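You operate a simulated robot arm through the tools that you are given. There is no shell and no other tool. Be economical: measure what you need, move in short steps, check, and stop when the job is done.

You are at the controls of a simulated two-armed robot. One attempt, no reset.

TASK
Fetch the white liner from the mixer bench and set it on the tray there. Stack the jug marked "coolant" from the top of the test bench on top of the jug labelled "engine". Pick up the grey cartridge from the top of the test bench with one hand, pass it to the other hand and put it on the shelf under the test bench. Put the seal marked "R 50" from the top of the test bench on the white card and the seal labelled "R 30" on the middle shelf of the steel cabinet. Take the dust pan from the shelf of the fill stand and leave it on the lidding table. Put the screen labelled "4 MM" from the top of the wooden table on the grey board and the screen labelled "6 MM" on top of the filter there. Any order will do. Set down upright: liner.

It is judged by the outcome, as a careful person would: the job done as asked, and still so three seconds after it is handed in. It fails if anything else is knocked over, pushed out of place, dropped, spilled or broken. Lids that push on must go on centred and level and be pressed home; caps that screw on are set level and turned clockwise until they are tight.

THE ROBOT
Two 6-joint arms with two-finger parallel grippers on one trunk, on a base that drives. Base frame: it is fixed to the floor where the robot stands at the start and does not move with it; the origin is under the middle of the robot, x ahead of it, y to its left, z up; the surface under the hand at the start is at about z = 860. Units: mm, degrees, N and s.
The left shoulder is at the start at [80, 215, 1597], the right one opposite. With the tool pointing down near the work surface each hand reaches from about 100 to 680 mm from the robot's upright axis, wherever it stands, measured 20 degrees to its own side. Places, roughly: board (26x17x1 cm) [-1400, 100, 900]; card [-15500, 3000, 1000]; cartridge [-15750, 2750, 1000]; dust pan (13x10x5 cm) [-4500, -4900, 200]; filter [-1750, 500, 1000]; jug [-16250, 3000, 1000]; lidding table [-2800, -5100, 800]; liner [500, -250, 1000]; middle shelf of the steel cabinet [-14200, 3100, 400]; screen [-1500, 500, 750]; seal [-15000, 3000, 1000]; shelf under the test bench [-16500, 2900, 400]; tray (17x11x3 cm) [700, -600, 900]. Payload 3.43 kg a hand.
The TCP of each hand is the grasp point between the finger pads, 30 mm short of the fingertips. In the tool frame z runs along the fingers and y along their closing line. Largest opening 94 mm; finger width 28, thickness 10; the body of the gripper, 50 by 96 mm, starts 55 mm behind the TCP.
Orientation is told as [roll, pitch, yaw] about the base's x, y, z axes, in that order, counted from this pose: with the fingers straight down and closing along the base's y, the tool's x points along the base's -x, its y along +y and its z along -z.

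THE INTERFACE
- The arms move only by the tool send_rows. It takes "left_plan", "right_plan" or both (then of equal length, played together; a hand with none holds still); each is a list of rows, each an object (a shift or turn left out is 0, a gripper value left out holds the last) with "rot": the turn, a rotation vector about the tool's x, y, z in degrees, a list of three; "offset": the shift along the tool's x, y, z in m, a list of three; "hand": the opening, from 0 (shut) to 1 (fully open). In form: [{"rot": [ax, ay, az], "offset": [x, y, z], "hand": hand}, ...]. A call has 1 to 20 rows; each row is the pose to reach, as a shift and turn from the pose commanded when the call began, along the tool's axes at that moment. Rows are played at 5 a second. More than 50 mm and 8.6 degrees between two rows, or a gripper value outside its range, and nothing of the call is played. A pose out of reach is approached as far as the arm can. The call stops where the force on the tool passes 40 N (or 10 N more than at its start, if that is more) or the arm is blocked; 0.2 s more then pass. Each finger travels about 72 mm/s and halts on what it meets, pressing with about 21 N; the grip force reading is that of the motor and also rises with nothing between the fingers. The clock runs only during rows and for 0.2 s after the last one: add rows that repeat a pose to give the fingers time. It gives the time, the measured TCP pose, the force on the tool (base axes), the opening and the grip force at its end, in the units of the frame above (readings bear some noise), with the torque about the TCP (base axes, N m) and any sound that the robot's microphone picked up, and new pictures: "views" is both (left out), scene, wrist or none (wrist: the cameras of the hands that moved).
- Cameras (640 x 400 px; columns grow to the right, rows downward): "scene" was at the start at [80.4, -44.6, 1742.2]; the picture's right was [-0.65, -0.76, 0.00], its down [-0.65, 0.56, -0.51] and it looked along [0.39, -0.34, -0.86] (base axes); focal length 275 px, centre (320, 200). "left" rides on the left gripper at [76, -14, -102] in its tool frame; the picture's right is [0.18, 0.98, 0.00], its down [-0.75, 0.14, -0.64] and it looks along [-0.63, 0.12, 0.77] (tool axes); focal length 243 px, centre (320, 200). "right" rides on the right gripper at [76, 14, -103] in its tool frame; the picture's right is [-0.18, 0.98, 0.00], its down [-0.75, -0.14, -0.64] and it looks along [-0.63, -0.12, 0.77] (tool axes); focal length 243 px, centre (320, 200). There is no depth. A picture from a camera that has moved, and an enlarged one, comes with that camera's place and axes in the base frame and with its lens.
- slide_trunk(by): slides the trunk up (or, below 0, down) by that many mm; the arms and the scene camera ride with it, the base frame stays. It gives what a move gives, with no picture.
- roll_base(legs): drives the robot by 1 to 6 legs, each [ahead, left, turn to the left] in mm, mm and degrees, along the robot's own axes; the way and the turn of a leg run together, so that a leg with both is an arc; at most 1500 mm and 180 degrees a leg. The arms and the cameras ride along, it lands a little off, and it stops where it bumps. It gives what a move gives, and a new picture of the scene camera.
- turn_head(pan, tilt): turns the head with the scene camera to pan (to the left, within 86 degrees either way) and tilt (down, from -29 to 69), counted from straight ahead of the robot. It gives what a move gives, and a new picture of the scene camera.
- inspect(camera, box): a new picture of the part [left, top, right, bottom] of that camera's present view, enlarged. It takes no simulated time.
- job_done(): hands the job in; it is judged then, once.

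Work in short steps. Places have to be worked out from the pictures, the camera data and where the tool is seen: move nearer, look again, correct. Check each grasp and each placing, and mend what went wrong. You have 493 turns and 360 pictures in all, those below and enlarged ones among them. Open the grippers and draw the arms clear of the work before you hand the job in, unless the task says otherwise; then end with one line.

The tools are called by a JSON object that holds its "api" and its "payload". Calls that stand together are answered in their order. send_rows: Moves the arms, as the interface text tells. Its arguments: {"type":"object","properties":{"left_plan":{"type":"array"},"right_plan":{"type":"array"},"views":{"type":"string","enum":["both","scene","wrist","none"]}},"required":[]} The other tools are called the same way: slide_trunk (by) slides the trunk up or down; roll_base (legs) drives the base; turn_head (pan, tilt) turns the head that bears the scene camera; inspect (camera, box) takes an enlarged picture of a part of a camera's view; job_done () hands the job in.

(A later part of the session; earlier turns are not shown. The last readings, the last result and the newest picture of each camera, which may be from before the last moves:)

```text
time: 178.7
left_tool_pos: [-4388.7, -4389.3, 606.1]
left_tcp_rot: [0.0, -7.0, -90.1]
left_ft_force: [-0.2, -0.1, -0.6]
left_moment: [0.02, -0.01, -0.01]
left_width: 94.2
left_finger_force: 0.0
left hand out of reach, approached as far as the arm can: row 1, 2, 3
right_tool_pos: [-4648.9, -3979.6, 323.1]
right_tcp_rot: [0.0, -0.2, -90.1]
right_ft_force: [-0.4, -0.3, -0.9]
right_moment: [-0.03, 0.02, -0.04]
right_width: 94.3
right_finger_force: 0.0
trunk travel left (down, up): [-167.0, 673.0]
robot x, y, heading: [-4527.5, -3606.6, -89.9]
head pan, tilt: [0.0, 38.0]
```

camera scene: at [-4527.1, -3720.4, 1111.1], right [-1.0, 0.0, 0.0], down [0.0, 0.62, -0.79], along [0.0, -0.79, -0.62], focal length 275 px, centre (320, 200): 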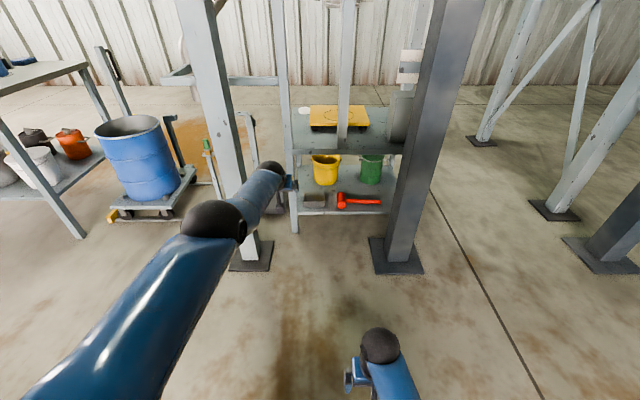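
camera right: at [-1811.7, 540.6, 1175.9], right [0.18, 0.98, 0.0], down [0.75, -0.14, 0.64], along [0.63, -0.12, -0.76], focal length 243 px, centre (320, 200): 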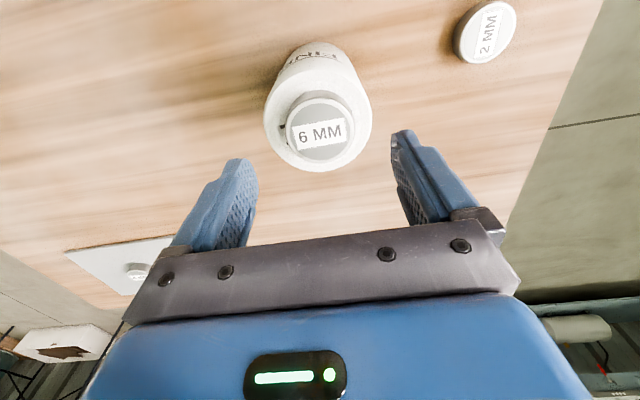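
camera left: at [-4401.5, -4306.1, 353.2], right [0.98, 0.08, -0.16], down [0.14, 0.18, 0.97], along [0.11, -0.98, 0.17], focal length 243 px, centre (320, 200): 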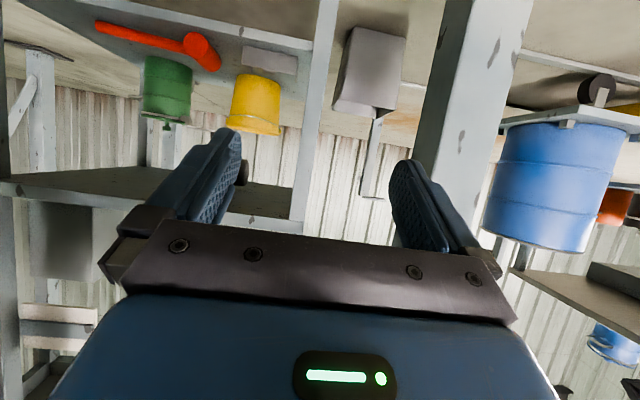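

Replicate the earlier working sequence: go low along the arc, pitch +10°, then rotate back with forward-up.

{"api": "send_rows", "payload": {"left_plan": [{"offset": [0.01, 0, 0.045]}, {"offset": [0.03, 0, 0.085]}, {"offset": [0.05, 0, 0.125]}, {"offset": [0.075, 0, 0.165]}, {"offset": [0.1, 0, 0.205]}, {"offset": [0.125, 0, 0.245]}, {"offset": [0.15, 0, 0.285]}, {"offset": [0.18, 0, 0.32]}, {"offset": [0.21, 0, 0.35]}], "views": "none"}}

{"api": "send_rows", "payload": {"left_plan": [{"rot": [0, 8, 0]}, {"rot": [0, 16, 0]}], "views": "none"}}

{"api": "send_rows", "payload": {"left_plan": [{"rot": [0, -5, 0], "offset": [-0.025, 0, -0.03]}, {"rot": [0, -10, 0], "offset": [-0.05, 0, -0.06]}, {"rot": [0, -10, 0], "offset": [-0.08, 0, -0.09]}], "views": "none"}}

```text
time: 180.7
left_tool_pos: [-4389.3, -4220.6, 235.3]
left_tcp_rot: [0.0, -7.0, -90.1]
left_ft_force: [-0.2, 0.3, -0.7]
left_moment: [0.0, 0.03, -0.05]
left_width: 93.8
left_finger_force: 0.0
right_tool_pos: [-4649.0, -3978.8, 323.3]
right_tcp_rot: [0.0, -0.1, -90.2]
right_ft_force: [-1.1, 0.0, 0.1]
right_moment: [-0.03, -0.02, -0.02]
right_width: 94.1
right_finger_force: 0.0
trunk travel left (down, up): [-167.0, 673.0]
robot x, y, heading: [-4530.2, -3607.7, -90.1]
head pan, tilt: [0.0, 38.0]
```

```text
time: 181.3
left_tool_pos: [-4387.0, -4209.5, 243.4]
left_tcp_rot: [0.0, 9.1, -90.1]
left_ft_force: [0.6, 0.9, -0.1]
left_moment: [0.01, 0.01, -0.02]
left_width: 94.3
left_finger_force: 0.1
left hand out of reach, approached as far as the arm can: row 2
right_tool_pos: [-4648.1, -3980.2, 322.6]
right_tcp_rot: [0.0, -0.2, -90.2]
right_ft_force: [-0.2, 1.0, -0.3]
right_moment: [-0.02, -0.01, -0.01]
right_width: 94.3
right_finger_force: 0.1
trunk travel left (down, up): [-167.0, 673.0]
robot x, y, heading: [-4526.4, -3601.0, -90.1]
head pan, tilt: [0.0, 38.0]
```

```text
time: 182.1
left_tool_pos: [-4386.6, -4294.0, 322.0]
left_tcp_rot: [0.0, -0.9, -90.2]
left_ft_force: [0.2, 0.0, -0.9]
left_moment: [-0.01, 0.03, 0.0]
left_width: 93.9
left_finger_force: 0.1
left hand out of reach, approached as far as the arm can: row 3
right_tool_pos: [-4649.5, -3979.3, 323.3]
right_tcp_rot: [-0.1, -0.1, -90.2]
right_ft_force: [-0.3, -0.3, 0.1]
right_moment: [-0.02, 0.01, 0.04]
right_width: 94.1
right_finger_force: 0.0
trunk travel left (down, up): [-167.0, 673.0]
robot x, y, heading: [-4523.4, -3608.0, -90.0]
head pan, tilt: [0.0, 38.0]
```

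Freed by moving down. Now pull back in to a comfortable pose.

{"api": "send_rows", "payload": {"left_plan": [{"offset": [0.03, 0, 0.02]}, {"offset": [0.07, 0, 0.03]}, {"offset": [0.11, 0, 0.03]}, {"offset": [0.15, 0, 0.03]}], "views": "none"}}

```text
time: 183.1
left_tool_pos: [-4387.1, -4144.5, 289.4]
left_tcp_rot: [0.0, -0.9, -90.2]
left_ft_force: [0.1, 0.5, 0.0]
left_moment: [0.02, 0.04, 0.0]
left_width: 94.1
left_finger_force: 0.0
right_tool_pos: [-4649.5, -3978.7, 322.2]
right_tcp_rot: [0.0, -0.2, -90.2]
right_ft_force: [0.0, -0.4, 0.0]
right_moment: [-0.01, -0.01, -0.03]
right_width: 93.9
right_finger_force: 0.0
trunk travel left (down, up): [-167.0, 673.0]
robot x, y, heading: [-4525.3, -3605.2, -90.4]
head pan, tilt: [0.0, 38.0]
```

Raise the left hand 150, shift it right to x≈-4499, then lower the trunk 150.

{"api": "send_rows", "payload": {"left_plan": [{"offset": [0, -0.03, -0.035]}, {"offset": [0, -0.06, -0.07]}, {"offset": [0, -0.09, -0.105]}, {"offset": [0, -0.112, -0.14]}, {"offset": [0, -0.112, -0.15]}], "views": "none"}}

{"api": "slide_trunk", "payload": {"by": -150}}

{"api": "send_rows", "payload": {"left_plan": [{"offset": [-0.015, 0, 0], "rot": [0, -8, 0]}, {"offset": [-0.03, 0, 0], "rot": [0, -16, 0]}, {"offset": [-0.045, 0, 0], "rot": [0, -24, 0]}, {"offset": [-0.06, 0, 0], "rot": [0, -32, 0]}, {"offset": [-0.074, 0, 0], "rot": [0, -40, 0]}, {"offset": [-0.074, 0, 0], "rot": [0, -45, 0]}], "views": "none"}}

```text
time: 184.3
left_tool_pos: [-4499.8, -4147.5, 428.8]
left_tcp_rot: [-0.1, -1.0, -89.9]
left_ft_force: [0.3, -0.7, 0.4]
left_moment: [0.0, 0.02, 0.0]
left_width: 93.9
left_finger_force: 0.1
left hand out of reach, approached as far as the arm can: row 4, 5
right_tool_pos: [-4649.3, -3980.2, 321.8]
right_tcp_rot: [0.0, -0.3, -90.2]
right_ft_force: [0.3, 0.2, -0.3]
right_moment: [-0.02, 0.02, 0.01]
right_width: 94.2
right_finger_force: 0.0
trunk travel left (down, up): [-167.0, 673.0]
robot x, y, heading: [-4523.1, -3607.3, -90.0]
head pan, tilt: [0.0, 38.0]
```

```text
time: 186.1
left_tool_pos: [-4499.3, -4146.7, 278.9]
left_tcp_rot: [0.0, -1.0, -90.1]
left_ft_force: [-0.5, 0.1, 1.0]
left_moment: [-0.01, -0.01, -0.04]
left_width: 94.1
left_finger_force: 0.0
right_tool_pos: [-4649.6, -3978.9, 172.6]
right_tcp_rot: [0.0, -0.2, -90.3]
right_ft_force: [-0.2, 0.4, 0.0]
right_moment: [0.02, 0.0, 0.0]
right_width: 93.9
right_finger_force: 0.0
trunk travel left (down, up): [-17.0, 823.0]
robot x, y, heading: [-4527.9, -3605.5, -90.0]
head pan, tilt: [0.0, 38.0]
```

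```text
time: 187.5
left_tool_pos: [-4500.0, -4220.6, 279.8]
left_tcp_rot: [0.1, -46.1, -90.1]
left_ft_force: [0.6, 1.1, -0.7]
left_moment: [0.02, 0.0, -0.03]
left_width: 94.1
left_finger_force: 0.0
right_tool_pos: [-4649.5, -3979.4, 172.9]
right_tcp_rot: [-0.1, -0.3, -90.2]
right_ft_force: [0.5, -0.3, -0.4]
right_moment: [-0.01, 0.04, -0.01]
right_width: 93.8
right_finger_force: 0.0
trunk travel left (down, up): [-17.0, 823.0]
robot x, y, heading: [-4524.2, -3605.3, -90.2]
head pan, tilt: [0.0, 38.0]
```

Good posture. Drive ahead 560 mm and look.

{"api": "roll_base", "payload": {"legs": [[560, 0, 0]]}}

{"api": "inspect", "payload": {"camera": "left", "box": [0, 0, 640, 400]}}

{"api": "inspect", "payload": {"camera": "scene", "box": [240, 200, 400, 300]}}

```text
time: 190.7
left_tool_pos: [-4508.2, -4787.7, 280.6]
left_tcp_rot: [0.0, -46.1, -90.5]
left_ft_force: [0.1, 1.2, -0.4]
left_moment: [0.01, 0.0, 0.03]
left_width: 94.2
left_finger_force: 0.0
right_tool_pos: [-4656.5, -4544.1, 171.9]
right_tcp_rot: [0.0, -0.2, -90.8]
right_ft_force: [0.1, 0.2, 0.1]
right_moment: [0.0, 0.0, 0.01]
right_width: 94.0
right_finger_force: 0.3
trunk travel left (down, up): [-17.0, 823.0]
robot x, y, heading: [-4529.2, -4167.4, -90.3]
head pan, tilt: [0.0, 38.0]
camera scene: at [-4531.7, -4287.2, 961.0], right [-1.0, 0.01, 0.0], down [0.01, 0.62, -0.79], along [-0.01, -0.79, -0.62], focal length 275 px, centre (320, 200)
```

scene: 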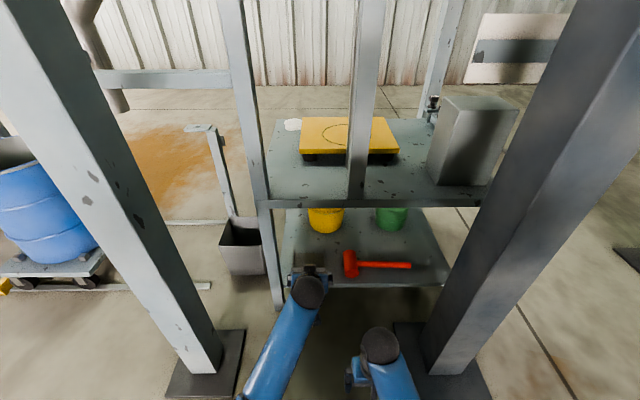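

```text
1.00 times, centred on (320, 200) of left (not enlarged: the box is as wide or as high as the picture)
camera zoom: at [-4521.5, -4660.5, 295.8], right [0.98, 0.12, -0.13], down [0.14, -0.06, 0.99], along [0.11, -0.99, -0.08], focal length 243 px, centre (320, 200)
```

zoom: 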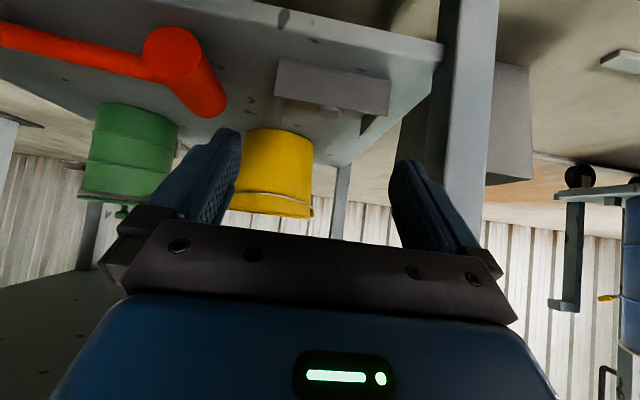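

```text
4.00 times, centred on (320, 250) of scene
camera zoom: at [-4531.7, -4287.2, 961.0], right [-1.0, 0.01, 0.0], down [0.01, 0.62, -0.79], along [-0.01, -0.79, -0.62], focal length 1099 px, centre (320, 0)
```

zoom: 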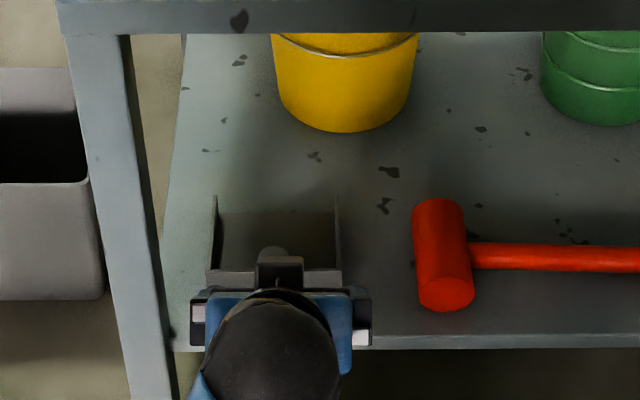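

{"api": "inspect", "payload": {"camera": "left", "box": [250, 40, 410, 150]}}

```text
3.64 times, centred on (330, 95) of left
camera zoom: at [-4521.5, -4660.5, 295.8], right [0.98, 0.12, -0.13], down [0.14, -0.06, 0.99], along [0.11, -0.99, -0.08], focal length 882 px, centre (284, 582)
```

zoom: 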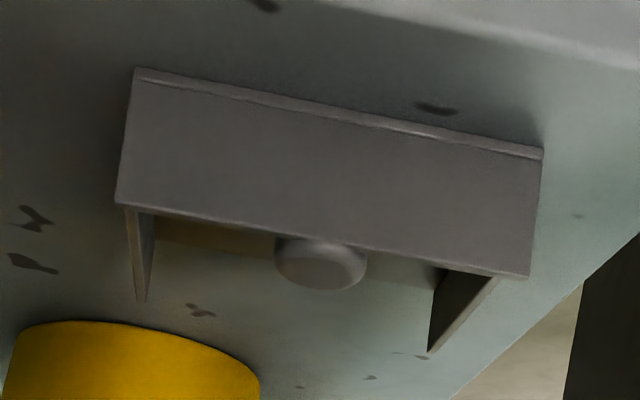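

Triangulating: shelf z≈135, near wall y≈-4905 with top z≈176, knob centre ≈(-4497,-4910,183), ~26 mm. Align above the line and advance 90 mm along the tool axis, then recheck.

{"api": "send_rows", "payload": {"left_plan": [{"offset": [-0.022, 0.011, -0.0215], "hand": 0.6}, {"offset": [-0.022, 0.011, 0.01]}, {"offset": [-0.022, 0.011, 0.04]}, {"offset": [-0.022, 0.011, 0.07]}, {"offset": [-0.022, 0.011, 0.07]}], "views": "wrist"}}

{"api": "inspect", "payload": {"camera": "scene", "box": [260, 220, 360, 300]}}

```text
time: 191.9
left_tool_pos: [-4499.7, -4854.5, 247.4]
left_tcp_rot: [-0.1, -46.0, -90.5]
left_ft_force: [0.1, -1.1, 0.4]
left_moment: [0.01, 0.01, -0.02]
left_width: 56.2
left_finger_force: 0.1
right_tool_pos: [-4656.0, -4544.8, 173.1]
right_tcp_rot: [0.0, -0.1, -90.6]
right_ft_force: [0.2, 0.2, 0.2]
right_moment: [-0.01, -0.05, -0.02]
right_width: 93.9
right_finger_force: 0.0
trunk travel left (down, up): [-17.0, 823.0]
robot x, y, heading: [-4528.9, -4169.3, -90.6]
head pan, tilt: [0.0, 38.0]
camera left: at [-4512.0, -4727.4, 263.2], right [0.98, 0.12, -0.13], down [0.14, -0.06, 0.99], along [0.11, -0.99, -0.08], focal length 243 px, centre (320, 200)
```

left: 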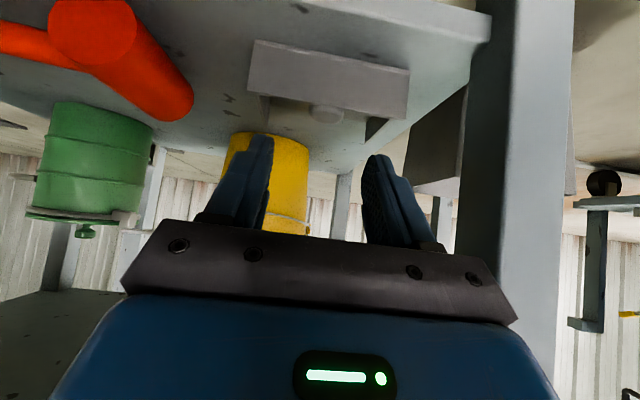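

```text
5.00 times, centred on (310, 260) of scene
camera zoom: at [-4531.7, -4287.1, 961.0], right [-1.0, 0.01, 0.0], down [0.01, 0.62, -0.79], along [-0.01, -0.79, -0.62], focal length 1373 px, centre (370, -100)
```

zoom: 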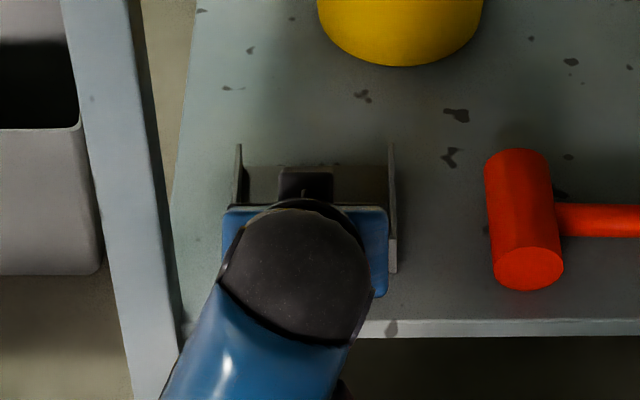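

Knob confirmed at ≈(-4496,-4910,181). Advance the remaining ~59 mm.

{"api": "send_rows", "payload": {"left_plan": [{"offset": [0, 0.004, 0.02]}, {"offset": [0, 0.004, 0.04]}, {"offset": [0, 0.004, 0.058]}, {"offset": [0, 0.004, 0.058]}], "views": "wrist"}}

{"api": "inspect", "payload": {"camera": "left", "box": [220, 40, 420, 220]}}

```text
time: 192.9
left_tool_pos: [-4496.3, -4896.4, 207.7]
left_tcp_rot: [0.0, -46.0, -90.4]
left_ft_force: [-0.5, 0.3, 1.2]
left_moment: [0.12, 0.0, 0.05]
left_width: 56.2
left_finger_force: 0.0
right_tool_pos: [-4655.5, -4543.9, 172.4]
right_tcp_rot: [0.0, -0.3, -90.7]
right_ft_force: [0.0, -0.1, 0.1]
right_moment: [0.01, 0.01, 0.01]
right_width: 93.9
right_finger_force: 0.2
trunk travel left (down, up): [-17.0, 823.0]
robot x, y, heading: [-4527.0, -4172.0, -90.3]
head pan, tilt: [0.0, 38.0]
camera left: at [-4508.7, -4768.8, 223.9], right [0.98, 0.12, -0.13], down [0.14, -0.06, 0.99], along [0.11, -0.99, -0.08], focal length 243 px, centre (320, 200)
```

left: 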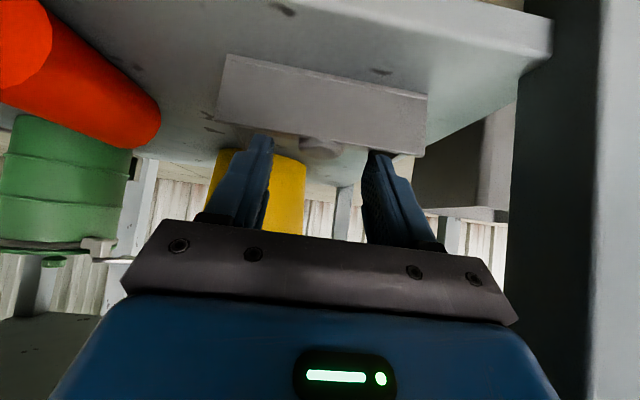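

```text
2.22 times, centred on (320, 130) of left
camera zoom: at [-4508.7, -4768.8, 223.9], right [0.98, 0.12, -0.13], down [0.14, -0.06, 0.99], along [0.11, -0.99, -0.08], focal length 539 px, centre (320, 356)
```

zoom: 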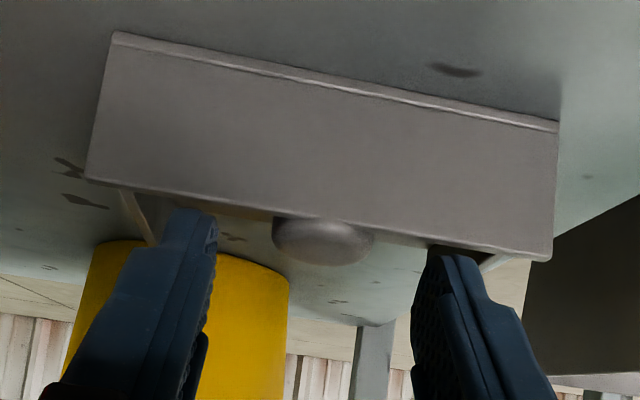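

Fingers straddle the knob. Close.

{"api": "send_rows", "payload": {"left_plan": [{"hand": 0.4}, {"hand": 0.2}, {"hand": 0.1}, {"hand": 0}, {"hand": 0}, {"hand": 0}], "views": "none"}}

{"api": "inspect", "payload": {"camera": "left", "box": [220, 40, 420, 220]}}

```text
time: 194.3
left_tool_pos: [-4495.9, -4893.4, 206.6]
left_tcp_rot: [0.1, -45.9, -90.5]
left_ft_force: [-0.6, -0.1, -0.3]
left_moment: [0.03, 0.02, -0.01]
left_width: 25.3
left_finger_force: 20.9
right_tool_pos: [-4656.8, -4544.2, 172.1]
right_tcp_rot: [0.1, -0.3, -90.7]
right_ft_force: [0.9, -0.1, 0.1]
right_moment: [-0.01, 0.03, 0.0]
right_width: 94.0
right_finger_force: 0.1
trunk travel left (down, up): [-17.0, 823.0]
robot x, y, heading: [-4528.8, -4174.0, -90.4]
head pan, tilt: [0.0, 38.0]
```

```text
2.22 times, centred on (320, 130) of left
camera zoom: at [-4508.8, -4768.4, 223.3], right [0.98, 0.12, -0.13], down [0.14, -0.06, 0.99], along [0.11, -0.99, -0.08], focal length 539 px, centre (320, 356)
```

zoom: 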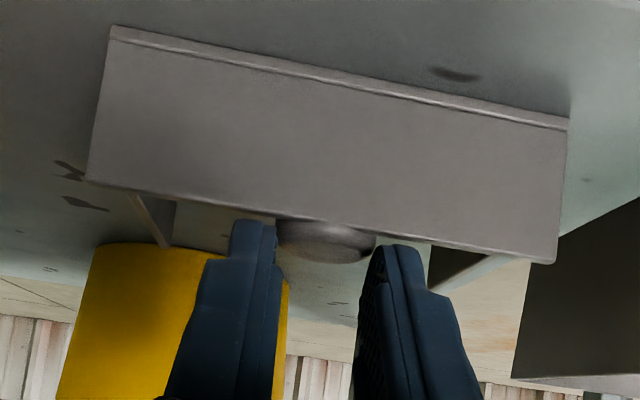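

Gripping 25 mm. Lift slowly 20 mm straight up and check.

{"api": "send_rows", "payload": {"left_plan": [{"offset": [-0.007, 0, -0.007]}, {"offset": [-0.0145, 0, -0.014]}, {"offset": [-0.0145, 0, -0.014]}], "views": "none"}}

{"api": "inspect", "payload": {"camera": "left", "box": [160, 20, 480, 220]}}

```text
time: 195.1
left_tool_pos: [-4493.7, -4895.3, 226.4]
left_tcp_rot: [-0.1, -46.0, -90.6]
left_ft_force: [-1.0, 0.6, -1.6]
left_moment: [0.06, -0.01, 0.04]
left_width: 25.4
left_finger_force: 21.0
right_tool_pos: [-4655.8, -4543.6, 171.7]
right_tcp_rot: [0.1, -0.2, -90.6]
right_ft_force: [0.2, 0.3, -0.1]
right_moment: [-0.03, -0.01, -0.02]
right_width: 93.8
right_finger_force: 0.1
trunk travel left (down, up): [-17.0, 823.0]
robot x, y, heading: [-4533.3, -4169.8, -90.5]
head pan, tilt: [0.0, 38.0]
```

```text
2.00 times, centred on (320, 120) of left
camera zoom: at [-4507.8, -4768.1, 242.9], right [0.98, 0.12, -0.13], down [0.14, -0.06, 0.99], along [0.11, -0.99, -0.08], focal length 485 px, centre (320, 360)
```

zoom: 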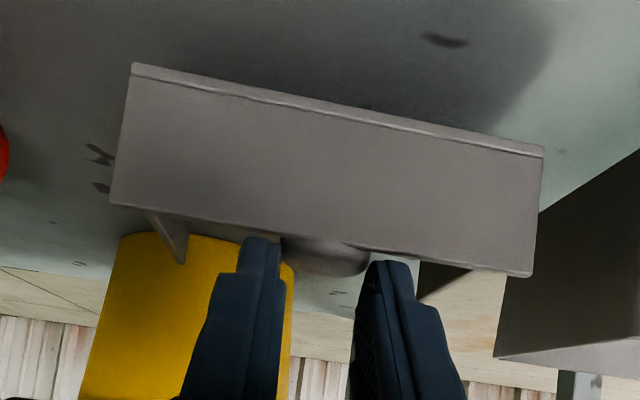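

It's lifted. Raise 30 mm more, then back the base straight out 450 mm.

{"api": "send_rows", "payload": {"left_plan": [{"offset": [-0.011, 0, -0.0105]}, {"offset": [-0.022, 0, -0.021]}, {"offset": [-0.022, 0, -0.021]}], "views": "none"}}

{"api": "roll_base", "payload": {"legs": [[-450, 0, 0]]}}

{"api": "inspect", "payload": {"camera": "left", "box": [160, 20, 480, 220]}}

```text
time: 195.9
left_tool_pos: [-4494.5, -4894.1, 257.2]
left_tcp_rot: [0.0, -45.9, -90.6]
left_ft_force: [-0.2, -0.1, -1.0]
left_moment: [0.04, 0.01, 0.01]
left_width: 25.3
left_finger_force: 21.1
right_tool_pos: [-4656.1, -4544.0, 173.3]
right_tcp_rot: [0.0, 0.0, -90.7]
right_ft_force: [0.5, 0.0, 0.4]
right_moment: [0.0, 0.02, 0.01]
right_width: 93.9
right_finger_force: 0.1
trunk travel left (down, up): [-17.0, 823.0]
robot x, y, heading: [-4531.3, -4170.4, -90.5]
head pan, tilt: [0.0, 38.0]
```

```text
time: 198.6
left_tool_pos: [-4490.7, -4456.4, 257.7]
left_tcp_rot: [0.0, -45.9, -90.6]
left_ft_force: [0.1, -0.3, -1.8]
left_moment: [0.03, 0.01, 0.01]
left_width: 25.6
left_finger_force: 20.5
right_tool_pos: [-4652.4, -4105.5, 173.0]
right_tcp_rot: [-0.1, -0.1, -90.7]
right_ft_force: [0.2, 0.0, 0.1]
right_moment: [-0.03, 0.02, -0.01]
right_width: 94.1
right_finger_force: 0.2
trunk travel left (down, up): [-17.0, 823.0]
robot x, y, heading: [-4521.6, -3730.6, -90.6]
head pan, tilt: [0.0, 38.0]
camera scene: at [-4526.9, -3849.3, 961.0], right [-1.0, 0.01, 0.0], down [0.01, 0.62, -0.79], along [-0.01, -0.79, -0.62], focal length 275 px, centre (320, 200)
```

scene: 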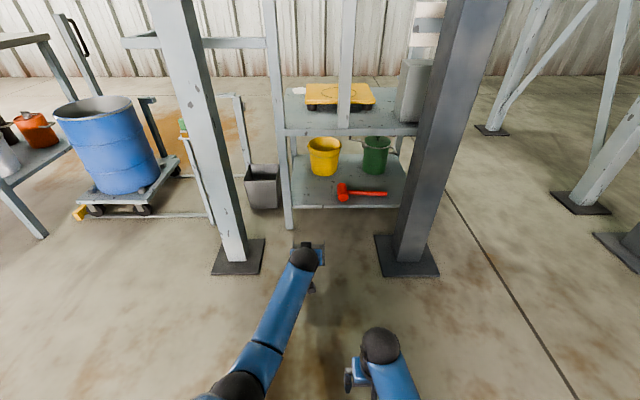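

```text
2.00 times, centred on (320, 120) of left
camera zoom: at [-4503.7, -4329.7, 273.7], right [0.98, 0.12, -0.13], down [0.14, -0.06, 0.99], along [0.11, -0.99, -0.08], focal length 485 px, centre (320, 360)
```

zoom: 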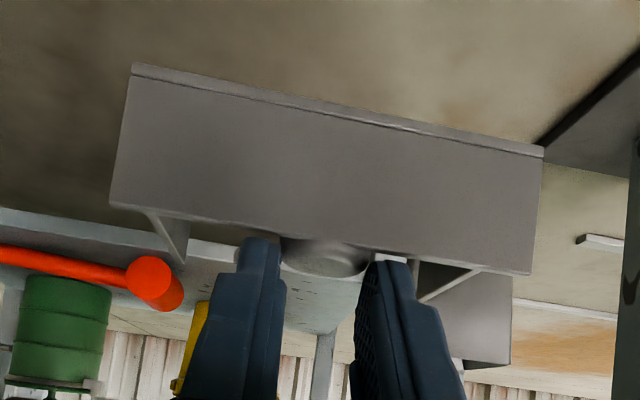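

Pan secured. Raise the trunk to working height, back off a bit more and slide left (+x) toward the lidding table.

{"api": "slide_trunk", "payload": {"by": 400}}

{"api": "slide_trunk", "payload": {"by": 400}}

{"api": "roll_base", "payload": {"legs": [[-100, 0, 0], [0, 1400, 0]]}}

```text
time: 202.4
left_tool_pos: [-4490.8, -4456.3, 656.6]
left_tcp_rot: [0.0, -46.0, -90.6]
left_ft_force: [-0.3, -0.5, -1.8]
left_moment: [0.03, 0.03, 0.03]
left_width: 25.4
left_finger_force: 20.8
right_tool_pos: [-4652.2, -4107.5, 572.1]
right_tcp_rot: [-0.1, -0.1, -90.7]
right_ft_force: [-1.0, -0.2, -0.5]
right_moment: [0.03, -0.03, 0.01]
right_width: 93.9
right_finger_force: 0.0
trunk travel left (down, up): [-417.0, 423.0]
robot x, y, heading: [-4522.1, -3732.6, -90.6]
head pan, tilt: [0.0, 38.0]
```

```text
time: 206.2
left_tool_pos: [-4491.7, -4455.2, 1056.2]
left_tcp_rot: [0.0, -46.1, -90.6]
left_ft_force: [0.9, 0.1, -1.5]
left_moment: [0.06, -0.01, -0.02]
left_width: 25.6
left_finger_force: 20.9
right_tool_pos: [-4651.8, -4106.1, 971.6]
right_tcp_rot: [-0.1, -0.2, -90.8]
right_ft_force: [0.9, 0.5, 0.1]
right_moment: [0.01, -0.01, -0.03]
right_width: 93.9
right_finger_force: 0.0
trunk travel left (down, up): [-817.0, 23.0]
robot x, y, heading: [-4522.8, -3733.5, -90.6]
head pan, tilt: [0.0, 38.0]
```

```text
time: 214.0
left_tool_pos: [-3056.3, -4351.7, 1056.4]
left_tcp_rot: [0.0, -46.0, -89.0]
left_ft_force: [-1.4, -0.3, -0.7]
left_moment: [0.09, -0.01, -0.03]
left_width: 24.9
left_finger_force: 21.2
right_tool_pos: [-3226.6, -4007.5, 972.3]
right_tcp_rot: [0.1, -0.1, -89.1]
right_ft_force: [0.0, 0.2, -0.2]
right_moment: [0.03, 0.0, -0.02]
right_width: 94.1
right_finger_force: 0.2
trunk travel left (down, up): [-817.0, 23.0]
robot x, y, heading: [-3112.8, -3632.4, -89.1]
head pan, tilt: [0.0, 38.0]
camera scene: at [-3108.9, -3747.1, 1761.0], right [-1.0, -0.02, 0.0], down [-0.01, 0.62, -0.79], along [0.01, -0.79, -0.62], focal length 275 px, centre (320, 200)
```

scene: 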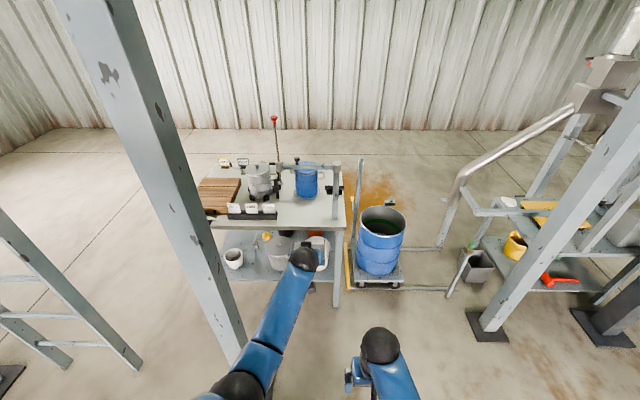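

{"api": "inspect", "payload": {"camera": "scene", "box": [200, 130, 380, 250]}}

```text
3.33 times, centred on (290, 190) of scene
camera zoom: at [-3108.9, -3747.1, 1761.0], right [-1.0, -0.02, 0.0], down [-0.01, 0.62, -0.79], along [0.01, -0.79, -0.62], focal length 916 px, centre (420, 233)
```

zoom: 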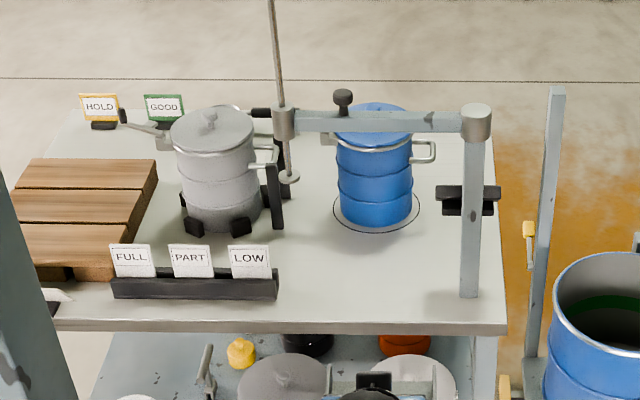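

Free spot on the lidding table: between the label rack and the gantry post, about (-3013,-4890), table top z≈760, front edge y≈-4793; column E at (-2740,-4281) must be avoided. Lower the trunk 180, move the hand 160 left, base 117 right.

{"api": "slide_trunk", "payload": {"by": -180}}

{"api": "send_rows", "payload": {"left_plan": [{"offset": [0, 0.04, 0]}, {"offset": [0, 0.08, 0]}, {"offset": [0, 0.12, 0]}, {"offset": [0, 0.16, 0]}], "views": "none"}}

{"api": "roll_base", "payload": {"legs": [[0, -117, -1]]}}

{"api": "roll_base", "payload": {"legs": [[350, 0, 0]]}}

```text
time: 216.0
left_tool_pos: [-3055.8, -4352.4, 877.2]
left_tcp_rot: [0.1, -46.0, -89.0]
left_ft_force: [0.3, -0.5, -1.2]
left_moment: [0.06, -0.01, 0.02]
left_width: 25.3
left_finger_force: 21.0
right_tool_pos: [-3226.0, -4007.0, 792.9]
right_tcp_rot: [-0.1, -0.2, -89.1]
right_ft_force: [-0.6, 0.6, 0.0]
right_moment: [0.03, 0.0, 0.04]
right_width: 94.1
right_finger_force: 0.0
trunk travel left (down, up): [-637.0, 203.0]
robot x, y, heading: [-3105.0, -3626.8, -89.2]
head pan, tilt: [0.0, 38.0]
```

```text
time: 217.0
left_tool_pos: [-2893.1, -4349.0, 876.5]
left_tcp_rot: [0.0, -46.1, -89.0]
left_ft_force: [0.8, 0.7, -0.6]
left_moment: [0.02, 0.01, -0.02]
left_width: 25.0
left_finger_force: 20.6
right_tool_pos: [-3224.9, -4007.2, 793.6]
right_tcp_rot: [-0.1, -0.3, -89.1]
right_ft_force: [-0.4, -1.2, 0.1]
right_moment: [0.01, -0.02, -0.01]
right_width: 94.0
right_finger_force: 0.0
trunk travel left (down, up): [-637.0, 203.0]
robot x, y, heading: [-3110.8, -3633.1, -88.9]
head pan, tilt: [0.0, 38.0]
```

```text
time: 218.2
left_tool_pos: [-3022.2, -4354.1, 875.8]
left_tcp_rot: [0.0, -46.1, -89.9]
left_ft_force: [-0.3, 0.2, -0.2]
left_moment: [0.08, 0.02, -0.01]
left_width: 24.8
left_finger_force: 20.6
right_tool_pos: [-3346.8, -4006.1, 792.6]
right_tcp_rot: [-0.1, -0.2, -90.1]
right_ft_force: [0.4, 0.3, -0.1]
right_moment: [-0.03, 0.02, 0.01]
right_width: 94.3
right_finger_force: 0.1
trunk travel left (down, up): [-637.0, 203.0]
robot x, y, heading: [-3230.0, -3630.2, -89.9]
head pan, tilt: [0.0, 38.0]
camera scene: at [-3224.1, -3747.9, 1581.0], right [-1.0, 0.0, 0.0], down [0.0, 0.62, -0.79], along [0.0, -0.79, -0.62], focal length 275 px, centre (320, 200)
```

scene: 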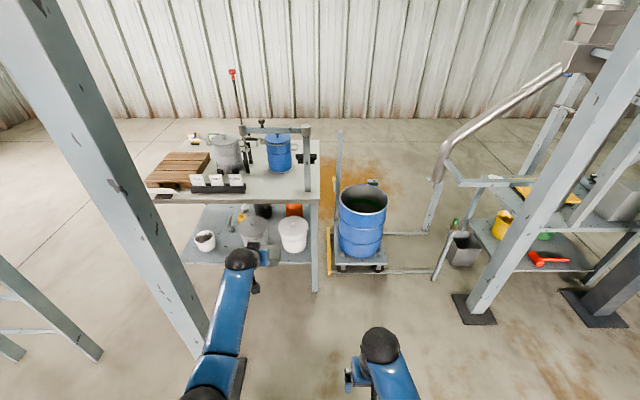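

```text
time: 220.5
left_tool_pos: [-3027.3, -4702.7, 878.0]
left_tcp_rot: [0.0, -45.9, -90.1]
left_ft_force: [-0.2, 0.9, -1.2]
left_moment: [0.04, 0.0, 0.0]
left_width: 24.9
left_finger_force: 21.3
right_tool_pos: [-3350.8, -4356.7, 792.7]
right_tcp_rot: [0.0, -0.3, -90.3]
right_ft_force: [0.2, 0.8, -0.2]
right_moment: [-0.01, 0.01, 0.01]
right_width: 94.1
right_finger_force: 0.0
trunk travel left (down, up): [-637.0, 203.0]
robot x, y, heading: [-3224.9, -3978.8, -90.3]
head pan, tilt: [0.0, 38.0]
camera scene: at [-3228.0, -4096.9, 1581.2], right [-1.0, 0.01, 0.0], down [0.0, 0.61, -0.79], along [0.0, -0.79, -0.61], focal length 275 px, centre (320, 200)
```

scene: 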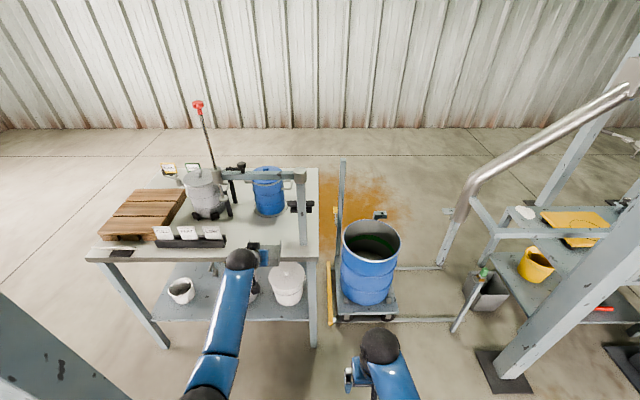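

{"api": "inspect", "payload": {"camera": "scene", "box": [190, 150, 340, 290]}}

{"api": "inspect", "payload": {"camera": "left", "box": [0, 0, 640, 400]}}

```text
2.86 times, centred on (265, 220) of scene
camera zoom: at [-3228.0, -4096.9, 1581.2], right [-1.0, 0.01, 0.0], down [0.0, 0.61, -0.79], along [0.0, -0.79, -0.61], focal length 785 px, centre (477, 143)
```

zoom: 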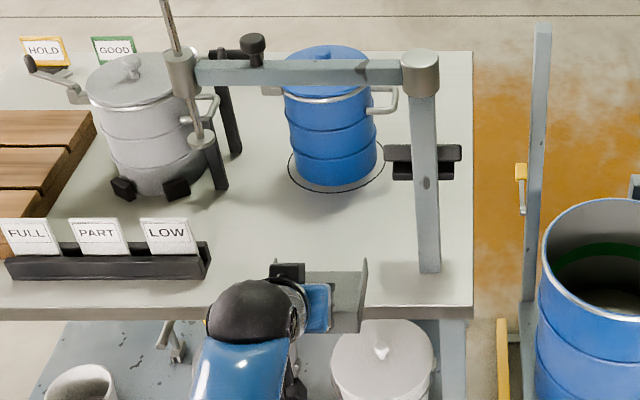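

```text
1.00 times, centred on (320, 200) of left (not enlarged: the box is as wide or as high as the picture)
camera zoom: at [-3040.8, -4577.6, 893.0], right [0.98, 0.12, -0.13], down [0.14, -0.06, 0.99], along [0.11, -0.99, -0.08], focal length 243 px, centre (320, 200)
```

zoom: 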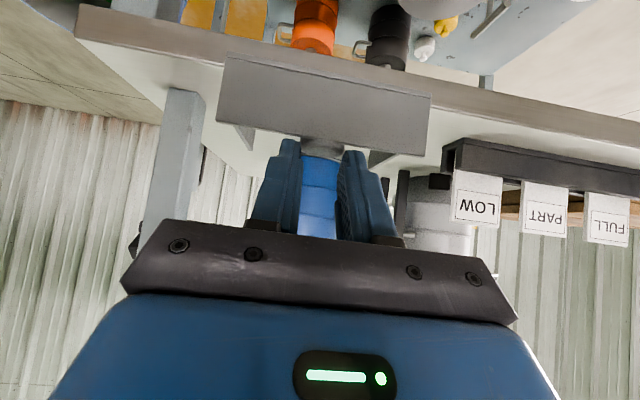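

Table top ≈ z 768; pan bottom ≈ 807. Drive ahead 145 mm to bring the pan over the free spot.

{"api": "roll_base", "payload": {"legs": [[145, 0, 0]]}}

{"api": "inspect", "payload": {"camera": "scene", "box": [190, 150, 340, 290]}}

{"api": "inspect", "payload": {"camera": "left", "box": [100, 0, 560, 220]}}

```text
time: 221.9
left_tool_pos: [-3028.7, -4847.2, 877.6]
left_tcp_rot: [0.1, -46.0, -90.2]
left_ft_force: [-0.2, -0.1, -0.6]
left_moment: [0.04, 0.0, 0.01]
left_width: 24.9
left_finger_force: 21.4
right_tool_pos: [-3351.8, -4498.3, 793.1]
right_tcp_rot: [0.0, -0.3, -90.4]
right_ft_force: [0.0, 0.7, -0.2]
right_moment: [-0.04, 0.0, -0.01]
right_width: 94.1
right_finger_force: 0.0
trunk travel left (down, up): [-637.0, 203.0]
robot x, y, heading: [-3227.6, -4126.9, -90.3]
head pan, tilt: [0.0, 38.0]
camera scene: at [-3228.9, -4239.9, 1581.3], right [-1.0, 0.01, 0.0], down [0.0, 0.61, -0.79], along [0.0, -0.79, -0.61], focal length 275 px, centre (320, 200)
```

scene: 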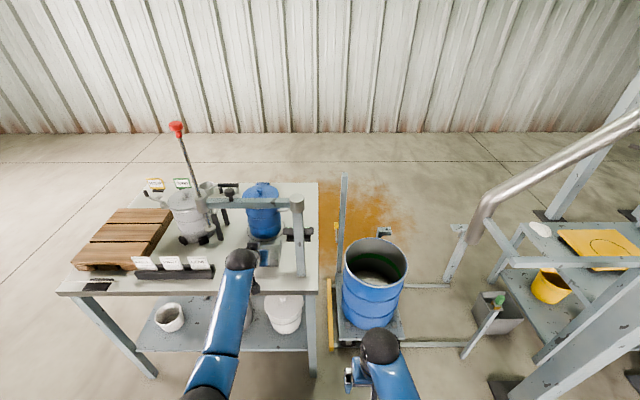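

```text
2.86 times, centred on (265, 220) of scene
camera zoom: at [-3228.9, -4239.9, 1581.3], right [-1.0, 0.01, 0.0], down [0.0, 0.61, -0.79], along [0.0, -0.79, -0.61], focal length 785 px, centre (477, 143)
```

zoom: 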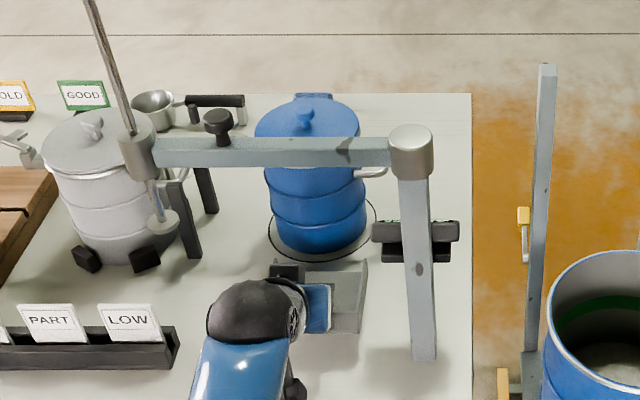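

```text
1.39 times, centred on (330, 110) of left
camera zoom: at [-3042.1, -4721.0, 893.3], right [0.98, 0.12, -0.13], down [0.14, -0.06, 0.99], along [0.11, -0.99, -0.08], focal length 338 px, centre (306, 325)
```

zoom: 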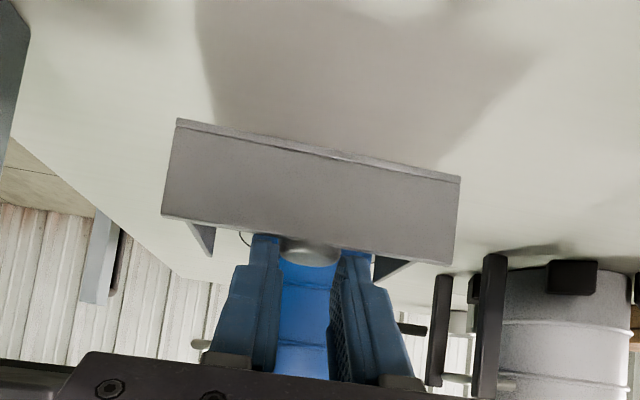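

Clear spot. Lower 30 mm with the arm, then in small steps to contact.

{"api": "send_rows", "payload": {"left_plan": [{"offset": [0.011, 0, 0.0105]}, {"offset": [0.0216, 0, 0.0208]}, {"offset": [0.0216, 0, 0.0208]}], "views": "none"}}

{"api": "send_rows", "payload": {"left_plan": [{"offset": [0.0022, 0, 0.002]}, {"offset": [0.0044, 0, 0.004]}], "views": "none"}}

{"api": "inspect", "payload": {"camera": "left", "box": [100, 0, 560, 220]}}

```text
time: 222.7
left_tool_pos: [-3029.8, -4848.2, 848.7]
left_tcp_rot: [0.0, -46.1, -90.2]
left_ft_force: [-0.8, 1.1, 5.5]
left_moment: [0.08, 0.02, 0.02]
left_width: 25.0
left_finger_force: 20.6
right_tool_pos: [-3352.3, -4497.9, 793.7]
right_tcp_rot: [0.0, -0.3, -90.3]
right_ft_force: [1.0, 0.1, 0.0]
right_moment: [-0.01, 0.0, 0.0]
right_width: 94.0
right_finger_force: 0.1
trunk travel left (down, up): [-637.0, 203.0]
robot x, y, heading: [-3225.7, -4127.5, -90.1]
head pan, tilt: [0.0, 38.0]
```

```text
time: 223.3
left_tool_pos: [-3029.0, -4846.6, 847.5]
left_tcp_rot: [0.2, -46.7, -90.2]
left_ft_force: [2.9, 2.5, 27.1]
left_moment: [0.07, -0.11, 0.05]
left_width: 25.0
left_finger_force: 20.8
right_tool_pos: [-3352.8, -4496.7, 795.1]
right_tcp_rot: [0.0, -0.4, -90.3]
right_ft_force: [0.0, 0.4, 0.1]
right_moment: [-0.01, 0.0, -0.03]
right_width: 93.8
right_finger_force: 0.0
trunk travel left (down, up): [-637.0, 203.0]
robot x, y, heading: [-3228.1, -4123.1, -90.2]
head pan, tilt: [0.0, 38.0]
```

```text
1.39 times, centred on (330, 110) of left
camera zoom: at [-3042.7, -4721.2, 861.9], right [0.98, 0.12, -0.13], down [0.14, -0.05, 0.99], along [0.11, -0.99, -0.07], focal length 338 px, centre (306, 325)
```

zoom: 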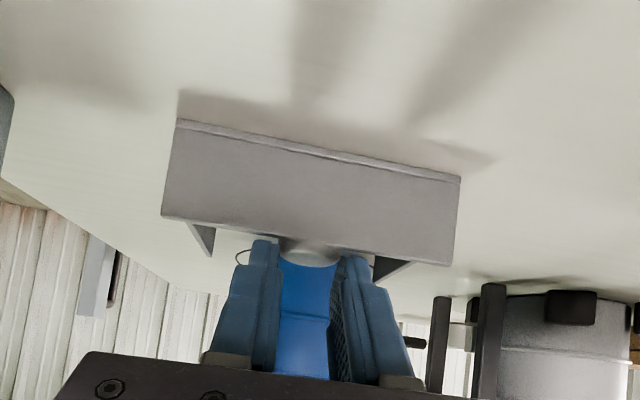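

On the table. Ease up 3 mm, open, and withdraw back along the tool axis.

{"api": "send_rows", "payload": {"left_plan": [{"offset": [-0.0025, 0, -0.0024]}, {"offset": [-0.0025, 0, -0.0024], "hand": 0.4}, {"offset": [-0.0025, 0, -0.0024], "hand": 0.6}, {"offset": [-0.0025, 0, -0.0024]}, {"offset": [-0.0025, 0, -0.03]}, {"offset": [-0.0025, 0, -0.07]}, {"offset": [-0.0025, 0, -0.11]}, {"offset": [-0.0025, 0, -0.14]}], "views": "wrist"}}

{"api": "inspect", "payload": {"camera": "scene", "box": [190, 180, 340, 300]}}

```text
time: 225.1
left_tool_pos: [-3027.8, -4750.5, 940.0]
left_tcp_rot: [0.0, -45.9, -90.3]
left_ft_force: [0.0, -1.5, -0.2]
left_moment: [-0.01, -0.03, 0.05]
left_width: 56.3
left_finger_force: 0.0
right_tool_pos: [-3351.8, -4497.8, 792.9]
right_tcp_rot: [-0.1, -0.2, -90.4]
right_ft_force: [-0.4, -0.9, 0.8]
right_moment: [0.02, 0.0, 0.0]
right_width: 93.9
right_finger_force: 0.0
trunk travel left (down, up): [-637.0, 203.0]
robot x, y, heading: [-3226.2, -4129.8, -90.5]
head pan, tilt: [0.0, 38.0]
camera left: at [-3042.6, -4622.5, 955.6], right [0.98, 0.12, -0.13], down [0.14, -0.06, 0.99], along [0.11, -0.99, -0.08], focal length 243 px, centre (320, 200)
```

left: 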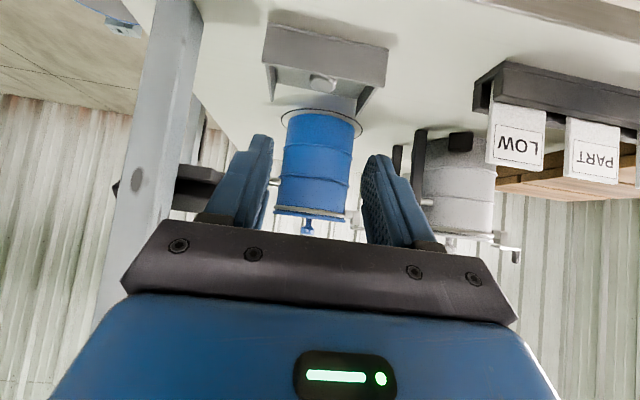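

```text
3.33 times, centred on (265, 240) of scene
camera zoom: at [-3229.0, -4241.5, 1581.1], right [-1.0, 0.01, 0.0], down [0.0, 0.62, -0.79], along [0.0, -0.79, -0.62], focal length 916 px, centre (503, 67)
```

zoom: 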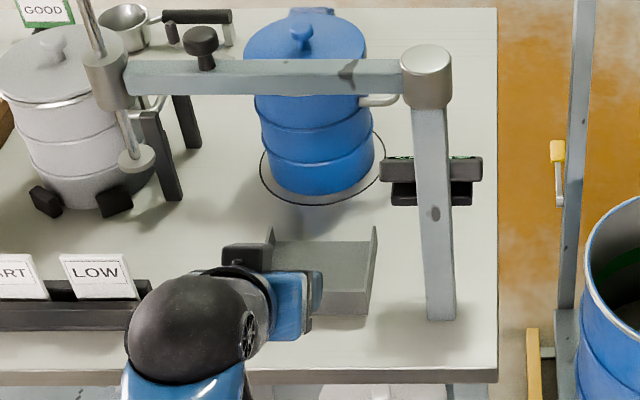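

The dust pan sits flat on the lidding table. Back out, raise the trunk and restore the left hand to a tucked, tool-down pose.

{"api": "roll_base", "payload": {"legs": [[-600, 0, 0]]}}

{"api": "send_rows", "payload": {"left_plan": [{"rot": [0, 8, 0], "offset": [0.015, 0, 0]}, {"rot": [0, 16, 0], "offset": [0.03, 0, 0]}, {"rot": [0, 24, 0], "offset": [0.045, 0, 0]}, {"rot": [0, 32, 0], "offset": [0.06, 0, 0]}, {"rot": [0, 40, 0], "offset": [0.075, 0, 0]}, {"rot": [0, 46, 0], "offset": [0.09, 0, 0], "hand": 1}], "views": "none"}}

{"api": "send_rows", "payload": {"left_plan": [{"offset": [0.04, 0, 0.0]}, {"offset": [0.08, 0, 0.0]}, {"offset": [0.12, 0, 0.0]}, {"offset": [0.16, 0, 0.0]}], "views": "none"}}

{"api": "slide_trunk", "payload": {"by": 180}}

```text
time: 228.4
left_tool_pos: [-3026.4, -4166.1, 938.9]
left_tcp_rot: [0.0, -45.8, -90.2]
left_ft_force: [-0.1, 0.1, 0.7]
left_moment: [0.05, 0.03, 0.0]
left_width: 56.2
left_finger_force: 0.1
right_tool_pos: [-3348.3, -3914.9, 791.9]
right_tcp_rot: [0.1, 0.0, -90.3]
right_ft_force: [0.3, 0.2, -0.1]
right_moment: [0.01, -0.01, 0.0]
right_width: 94.1
right_finger_force: 0.2
trunk travel left (down, up): [-637.0, 203.0]
robot x, y, heading: [-3226.3, -3539.1, -90.3]
head pan, tilt: [0.0, 38.0]
camera scene: at [-3225.8, -3659.4, 1580.9], right [-1.0, 0.0, 0.0], down [0.0, 0.62, -0.79], along [0.0, -0.79, -0.62], focal length 275 px, centre (320, 200)
```

scene: 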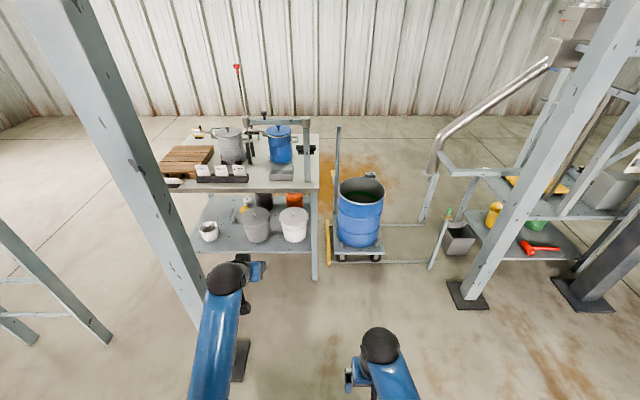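

```text
time: 229.8
left_tool_pos: [-3026.2, -4101.6, 873.3]
left_tcp_rot: [0.1, 0.2, -90.2]
left_ft_force: [0.0, -1.2, 0.9]
left_moment: [-0.01, 0.04, 0.02]
left_width: 94.0
left_finger_force: 0.1
right_tool_pos: [-3349.4, -3916.0, 792.3]
right_tcp_rot: [0.0, -0.2, -90.3]
right_ft_force: [0.0, -0.5, -0.3]
right_moment: [0.0, -0.01, -0.01]
right_width: 94.0
right_finger_force: 0.1
trunk travel left (down, up): [-637.0, 203.0]
robot x, y, heading: [-3224.1, -3540.5, -90.2]
head pan, tilt: [0.0, 38.0]
```

```text
time: 230.8
left_tool_pos: [-3025.1, -3941.8, 839.9]
left_tcp_rot: [0.0, -0.3, -90.2]
left_ft_force: [-0.8, 1.2, -0.4]
left_moment: [-0.06, 0.01, 0.01]
left_width: 93.9
left_finger_force: 0.0
left hand out of reach, approached as far as the arm can: row 1, 2, 3, 4
right_tool_pos: [-3349.3, -3913.7, 793.9]
right_tcp_rot: [-0.1, -0.3, -90.3]
right_ft_force: [0.4, -0.1, 0.2]
right_moment: [-0.01, 0.02, -0.02]
right_width: 94.1
right_finger_force: 0.0
trunk travel left (down, up): [-637.0, 203.0]
robot x, y, heading: [-3225.2, -3539.6, -90.3]
head pan, tilt: [0.0, 38.0]
```

```text
time: 232.8
left_tool_pos: [-3024.2, -3943.5, 1018.8]
left_tcp_rot: [0.0, -0.2, -90.2]
left_ft_force: [1.3, 0.5, -0.8]
left_moment: [0.0, 0.01, -0.02]
left_width: 93.8
left_finger_force: 0.0
right_tool_pos: [-3349.5, -3915.2, 972.4]
right_tcp_rot: [-0.1, -0.3, -90.3]
right_ft_force: [-0.3, -0.2, 0.0]
right_moment: [0.01, 0.03, -0.01]
right_width: 94.0
right_finger_force: 0.1
trunk travel left (down, up): [-817.0, 23.0]
robot x, y, heading: [-3224.7, -3542.3, -90.0]
head pan, tilt: [0.0, 38.0]
```

Drive back north 1900 mm and turn to face west (−x) to see the route.

{"api": "turn_head", "payload": {"pan": 0, "tilt": 15}}

{"api": "roll_base", "payload": {"legs": [[-1400, -150, 0], [-600, 0, 0], [0, 0, -90]]}}

```text
time: 233.7
left_tool_pos: [-3025.5, -3943.4, 1019.4]
left_tcp_rot: [0.0, -0.2, -90.2]
left_ft_force: [-0.2, -0.1, 0.3]
left_moment: [0.0, -0.02, 0.02]
left_width: 94.2
left_finger_force: 0.0
right_tool_pos: [-3349.3, -3916.9, 972.2]
right_tcp_rot: [0.0, -0.2, -90.4]
right_ft_force: [1.2, -0.3, -0.2]
right_moment: [-0.02, 0.0, 0.0]
right_width: 93.9
right_finger_force: 0.0
trunk travel left (down, up): [-817.0, 23.0]
robot x, y, heading: [-3226.4, -3541.7, -90.4]
head pan, tilt: [0.0, 15.0]
camera scene: at [-3225.8, -3665.5, 1797.5], right [-1.0, 0.0, 0.0], down [0.0, 0.26, -0.97], along [0.0, -0.97, -0.26], focal length 275 px, centre (320, 200)
```

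scene: 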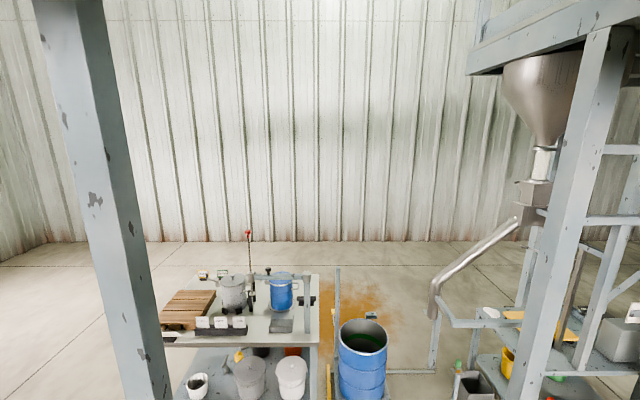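

```text
time: 247.5
left_tool_pos: [-3735.6, -1726.7, 1019.0]
left_tcp_rot: [0.0, -0.2, 179.7]
left_ft_force: [-0.8, 0.5, -0.2]
left_moment: [-0.04, 0.02, 0.03]
left_width: 93.9
left_finger_force: 0.0
right_tool_pos: [-3705.9, -1402.6, 972.0]
right_tcp_rot: [0.1, -0.2, 179.5]
right_ft_force: [0.9, 0.0, 0.4]
right_moment: [-0.02, 0.01, -0.03]
right_width: 94.0
right_finger_force: 0.0
trunk travel left (down, up): [-817.0, 23.0]
robot x, y, heading: [-3334.1, -1526.8, 179.5]
head pan, tilt: [0.0, 15.0]
camera scene: at [-3456.5, -1527.8, 1797.6], right [0.01, 1.0, 0.0], down [0.26, 0.0, -0.97], along [-0.97, 0.01, -0.26], focal length 275 px, centre (320, 200)
```

scene: 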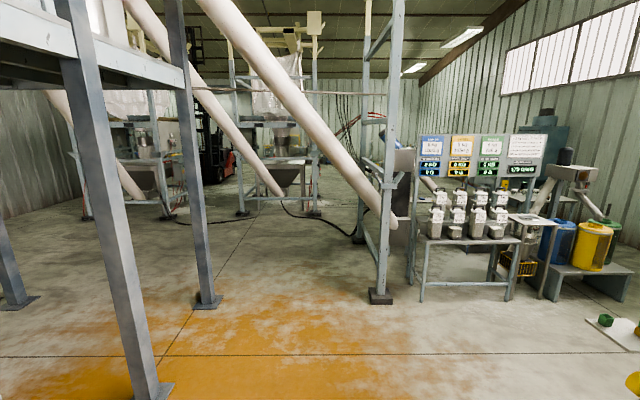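

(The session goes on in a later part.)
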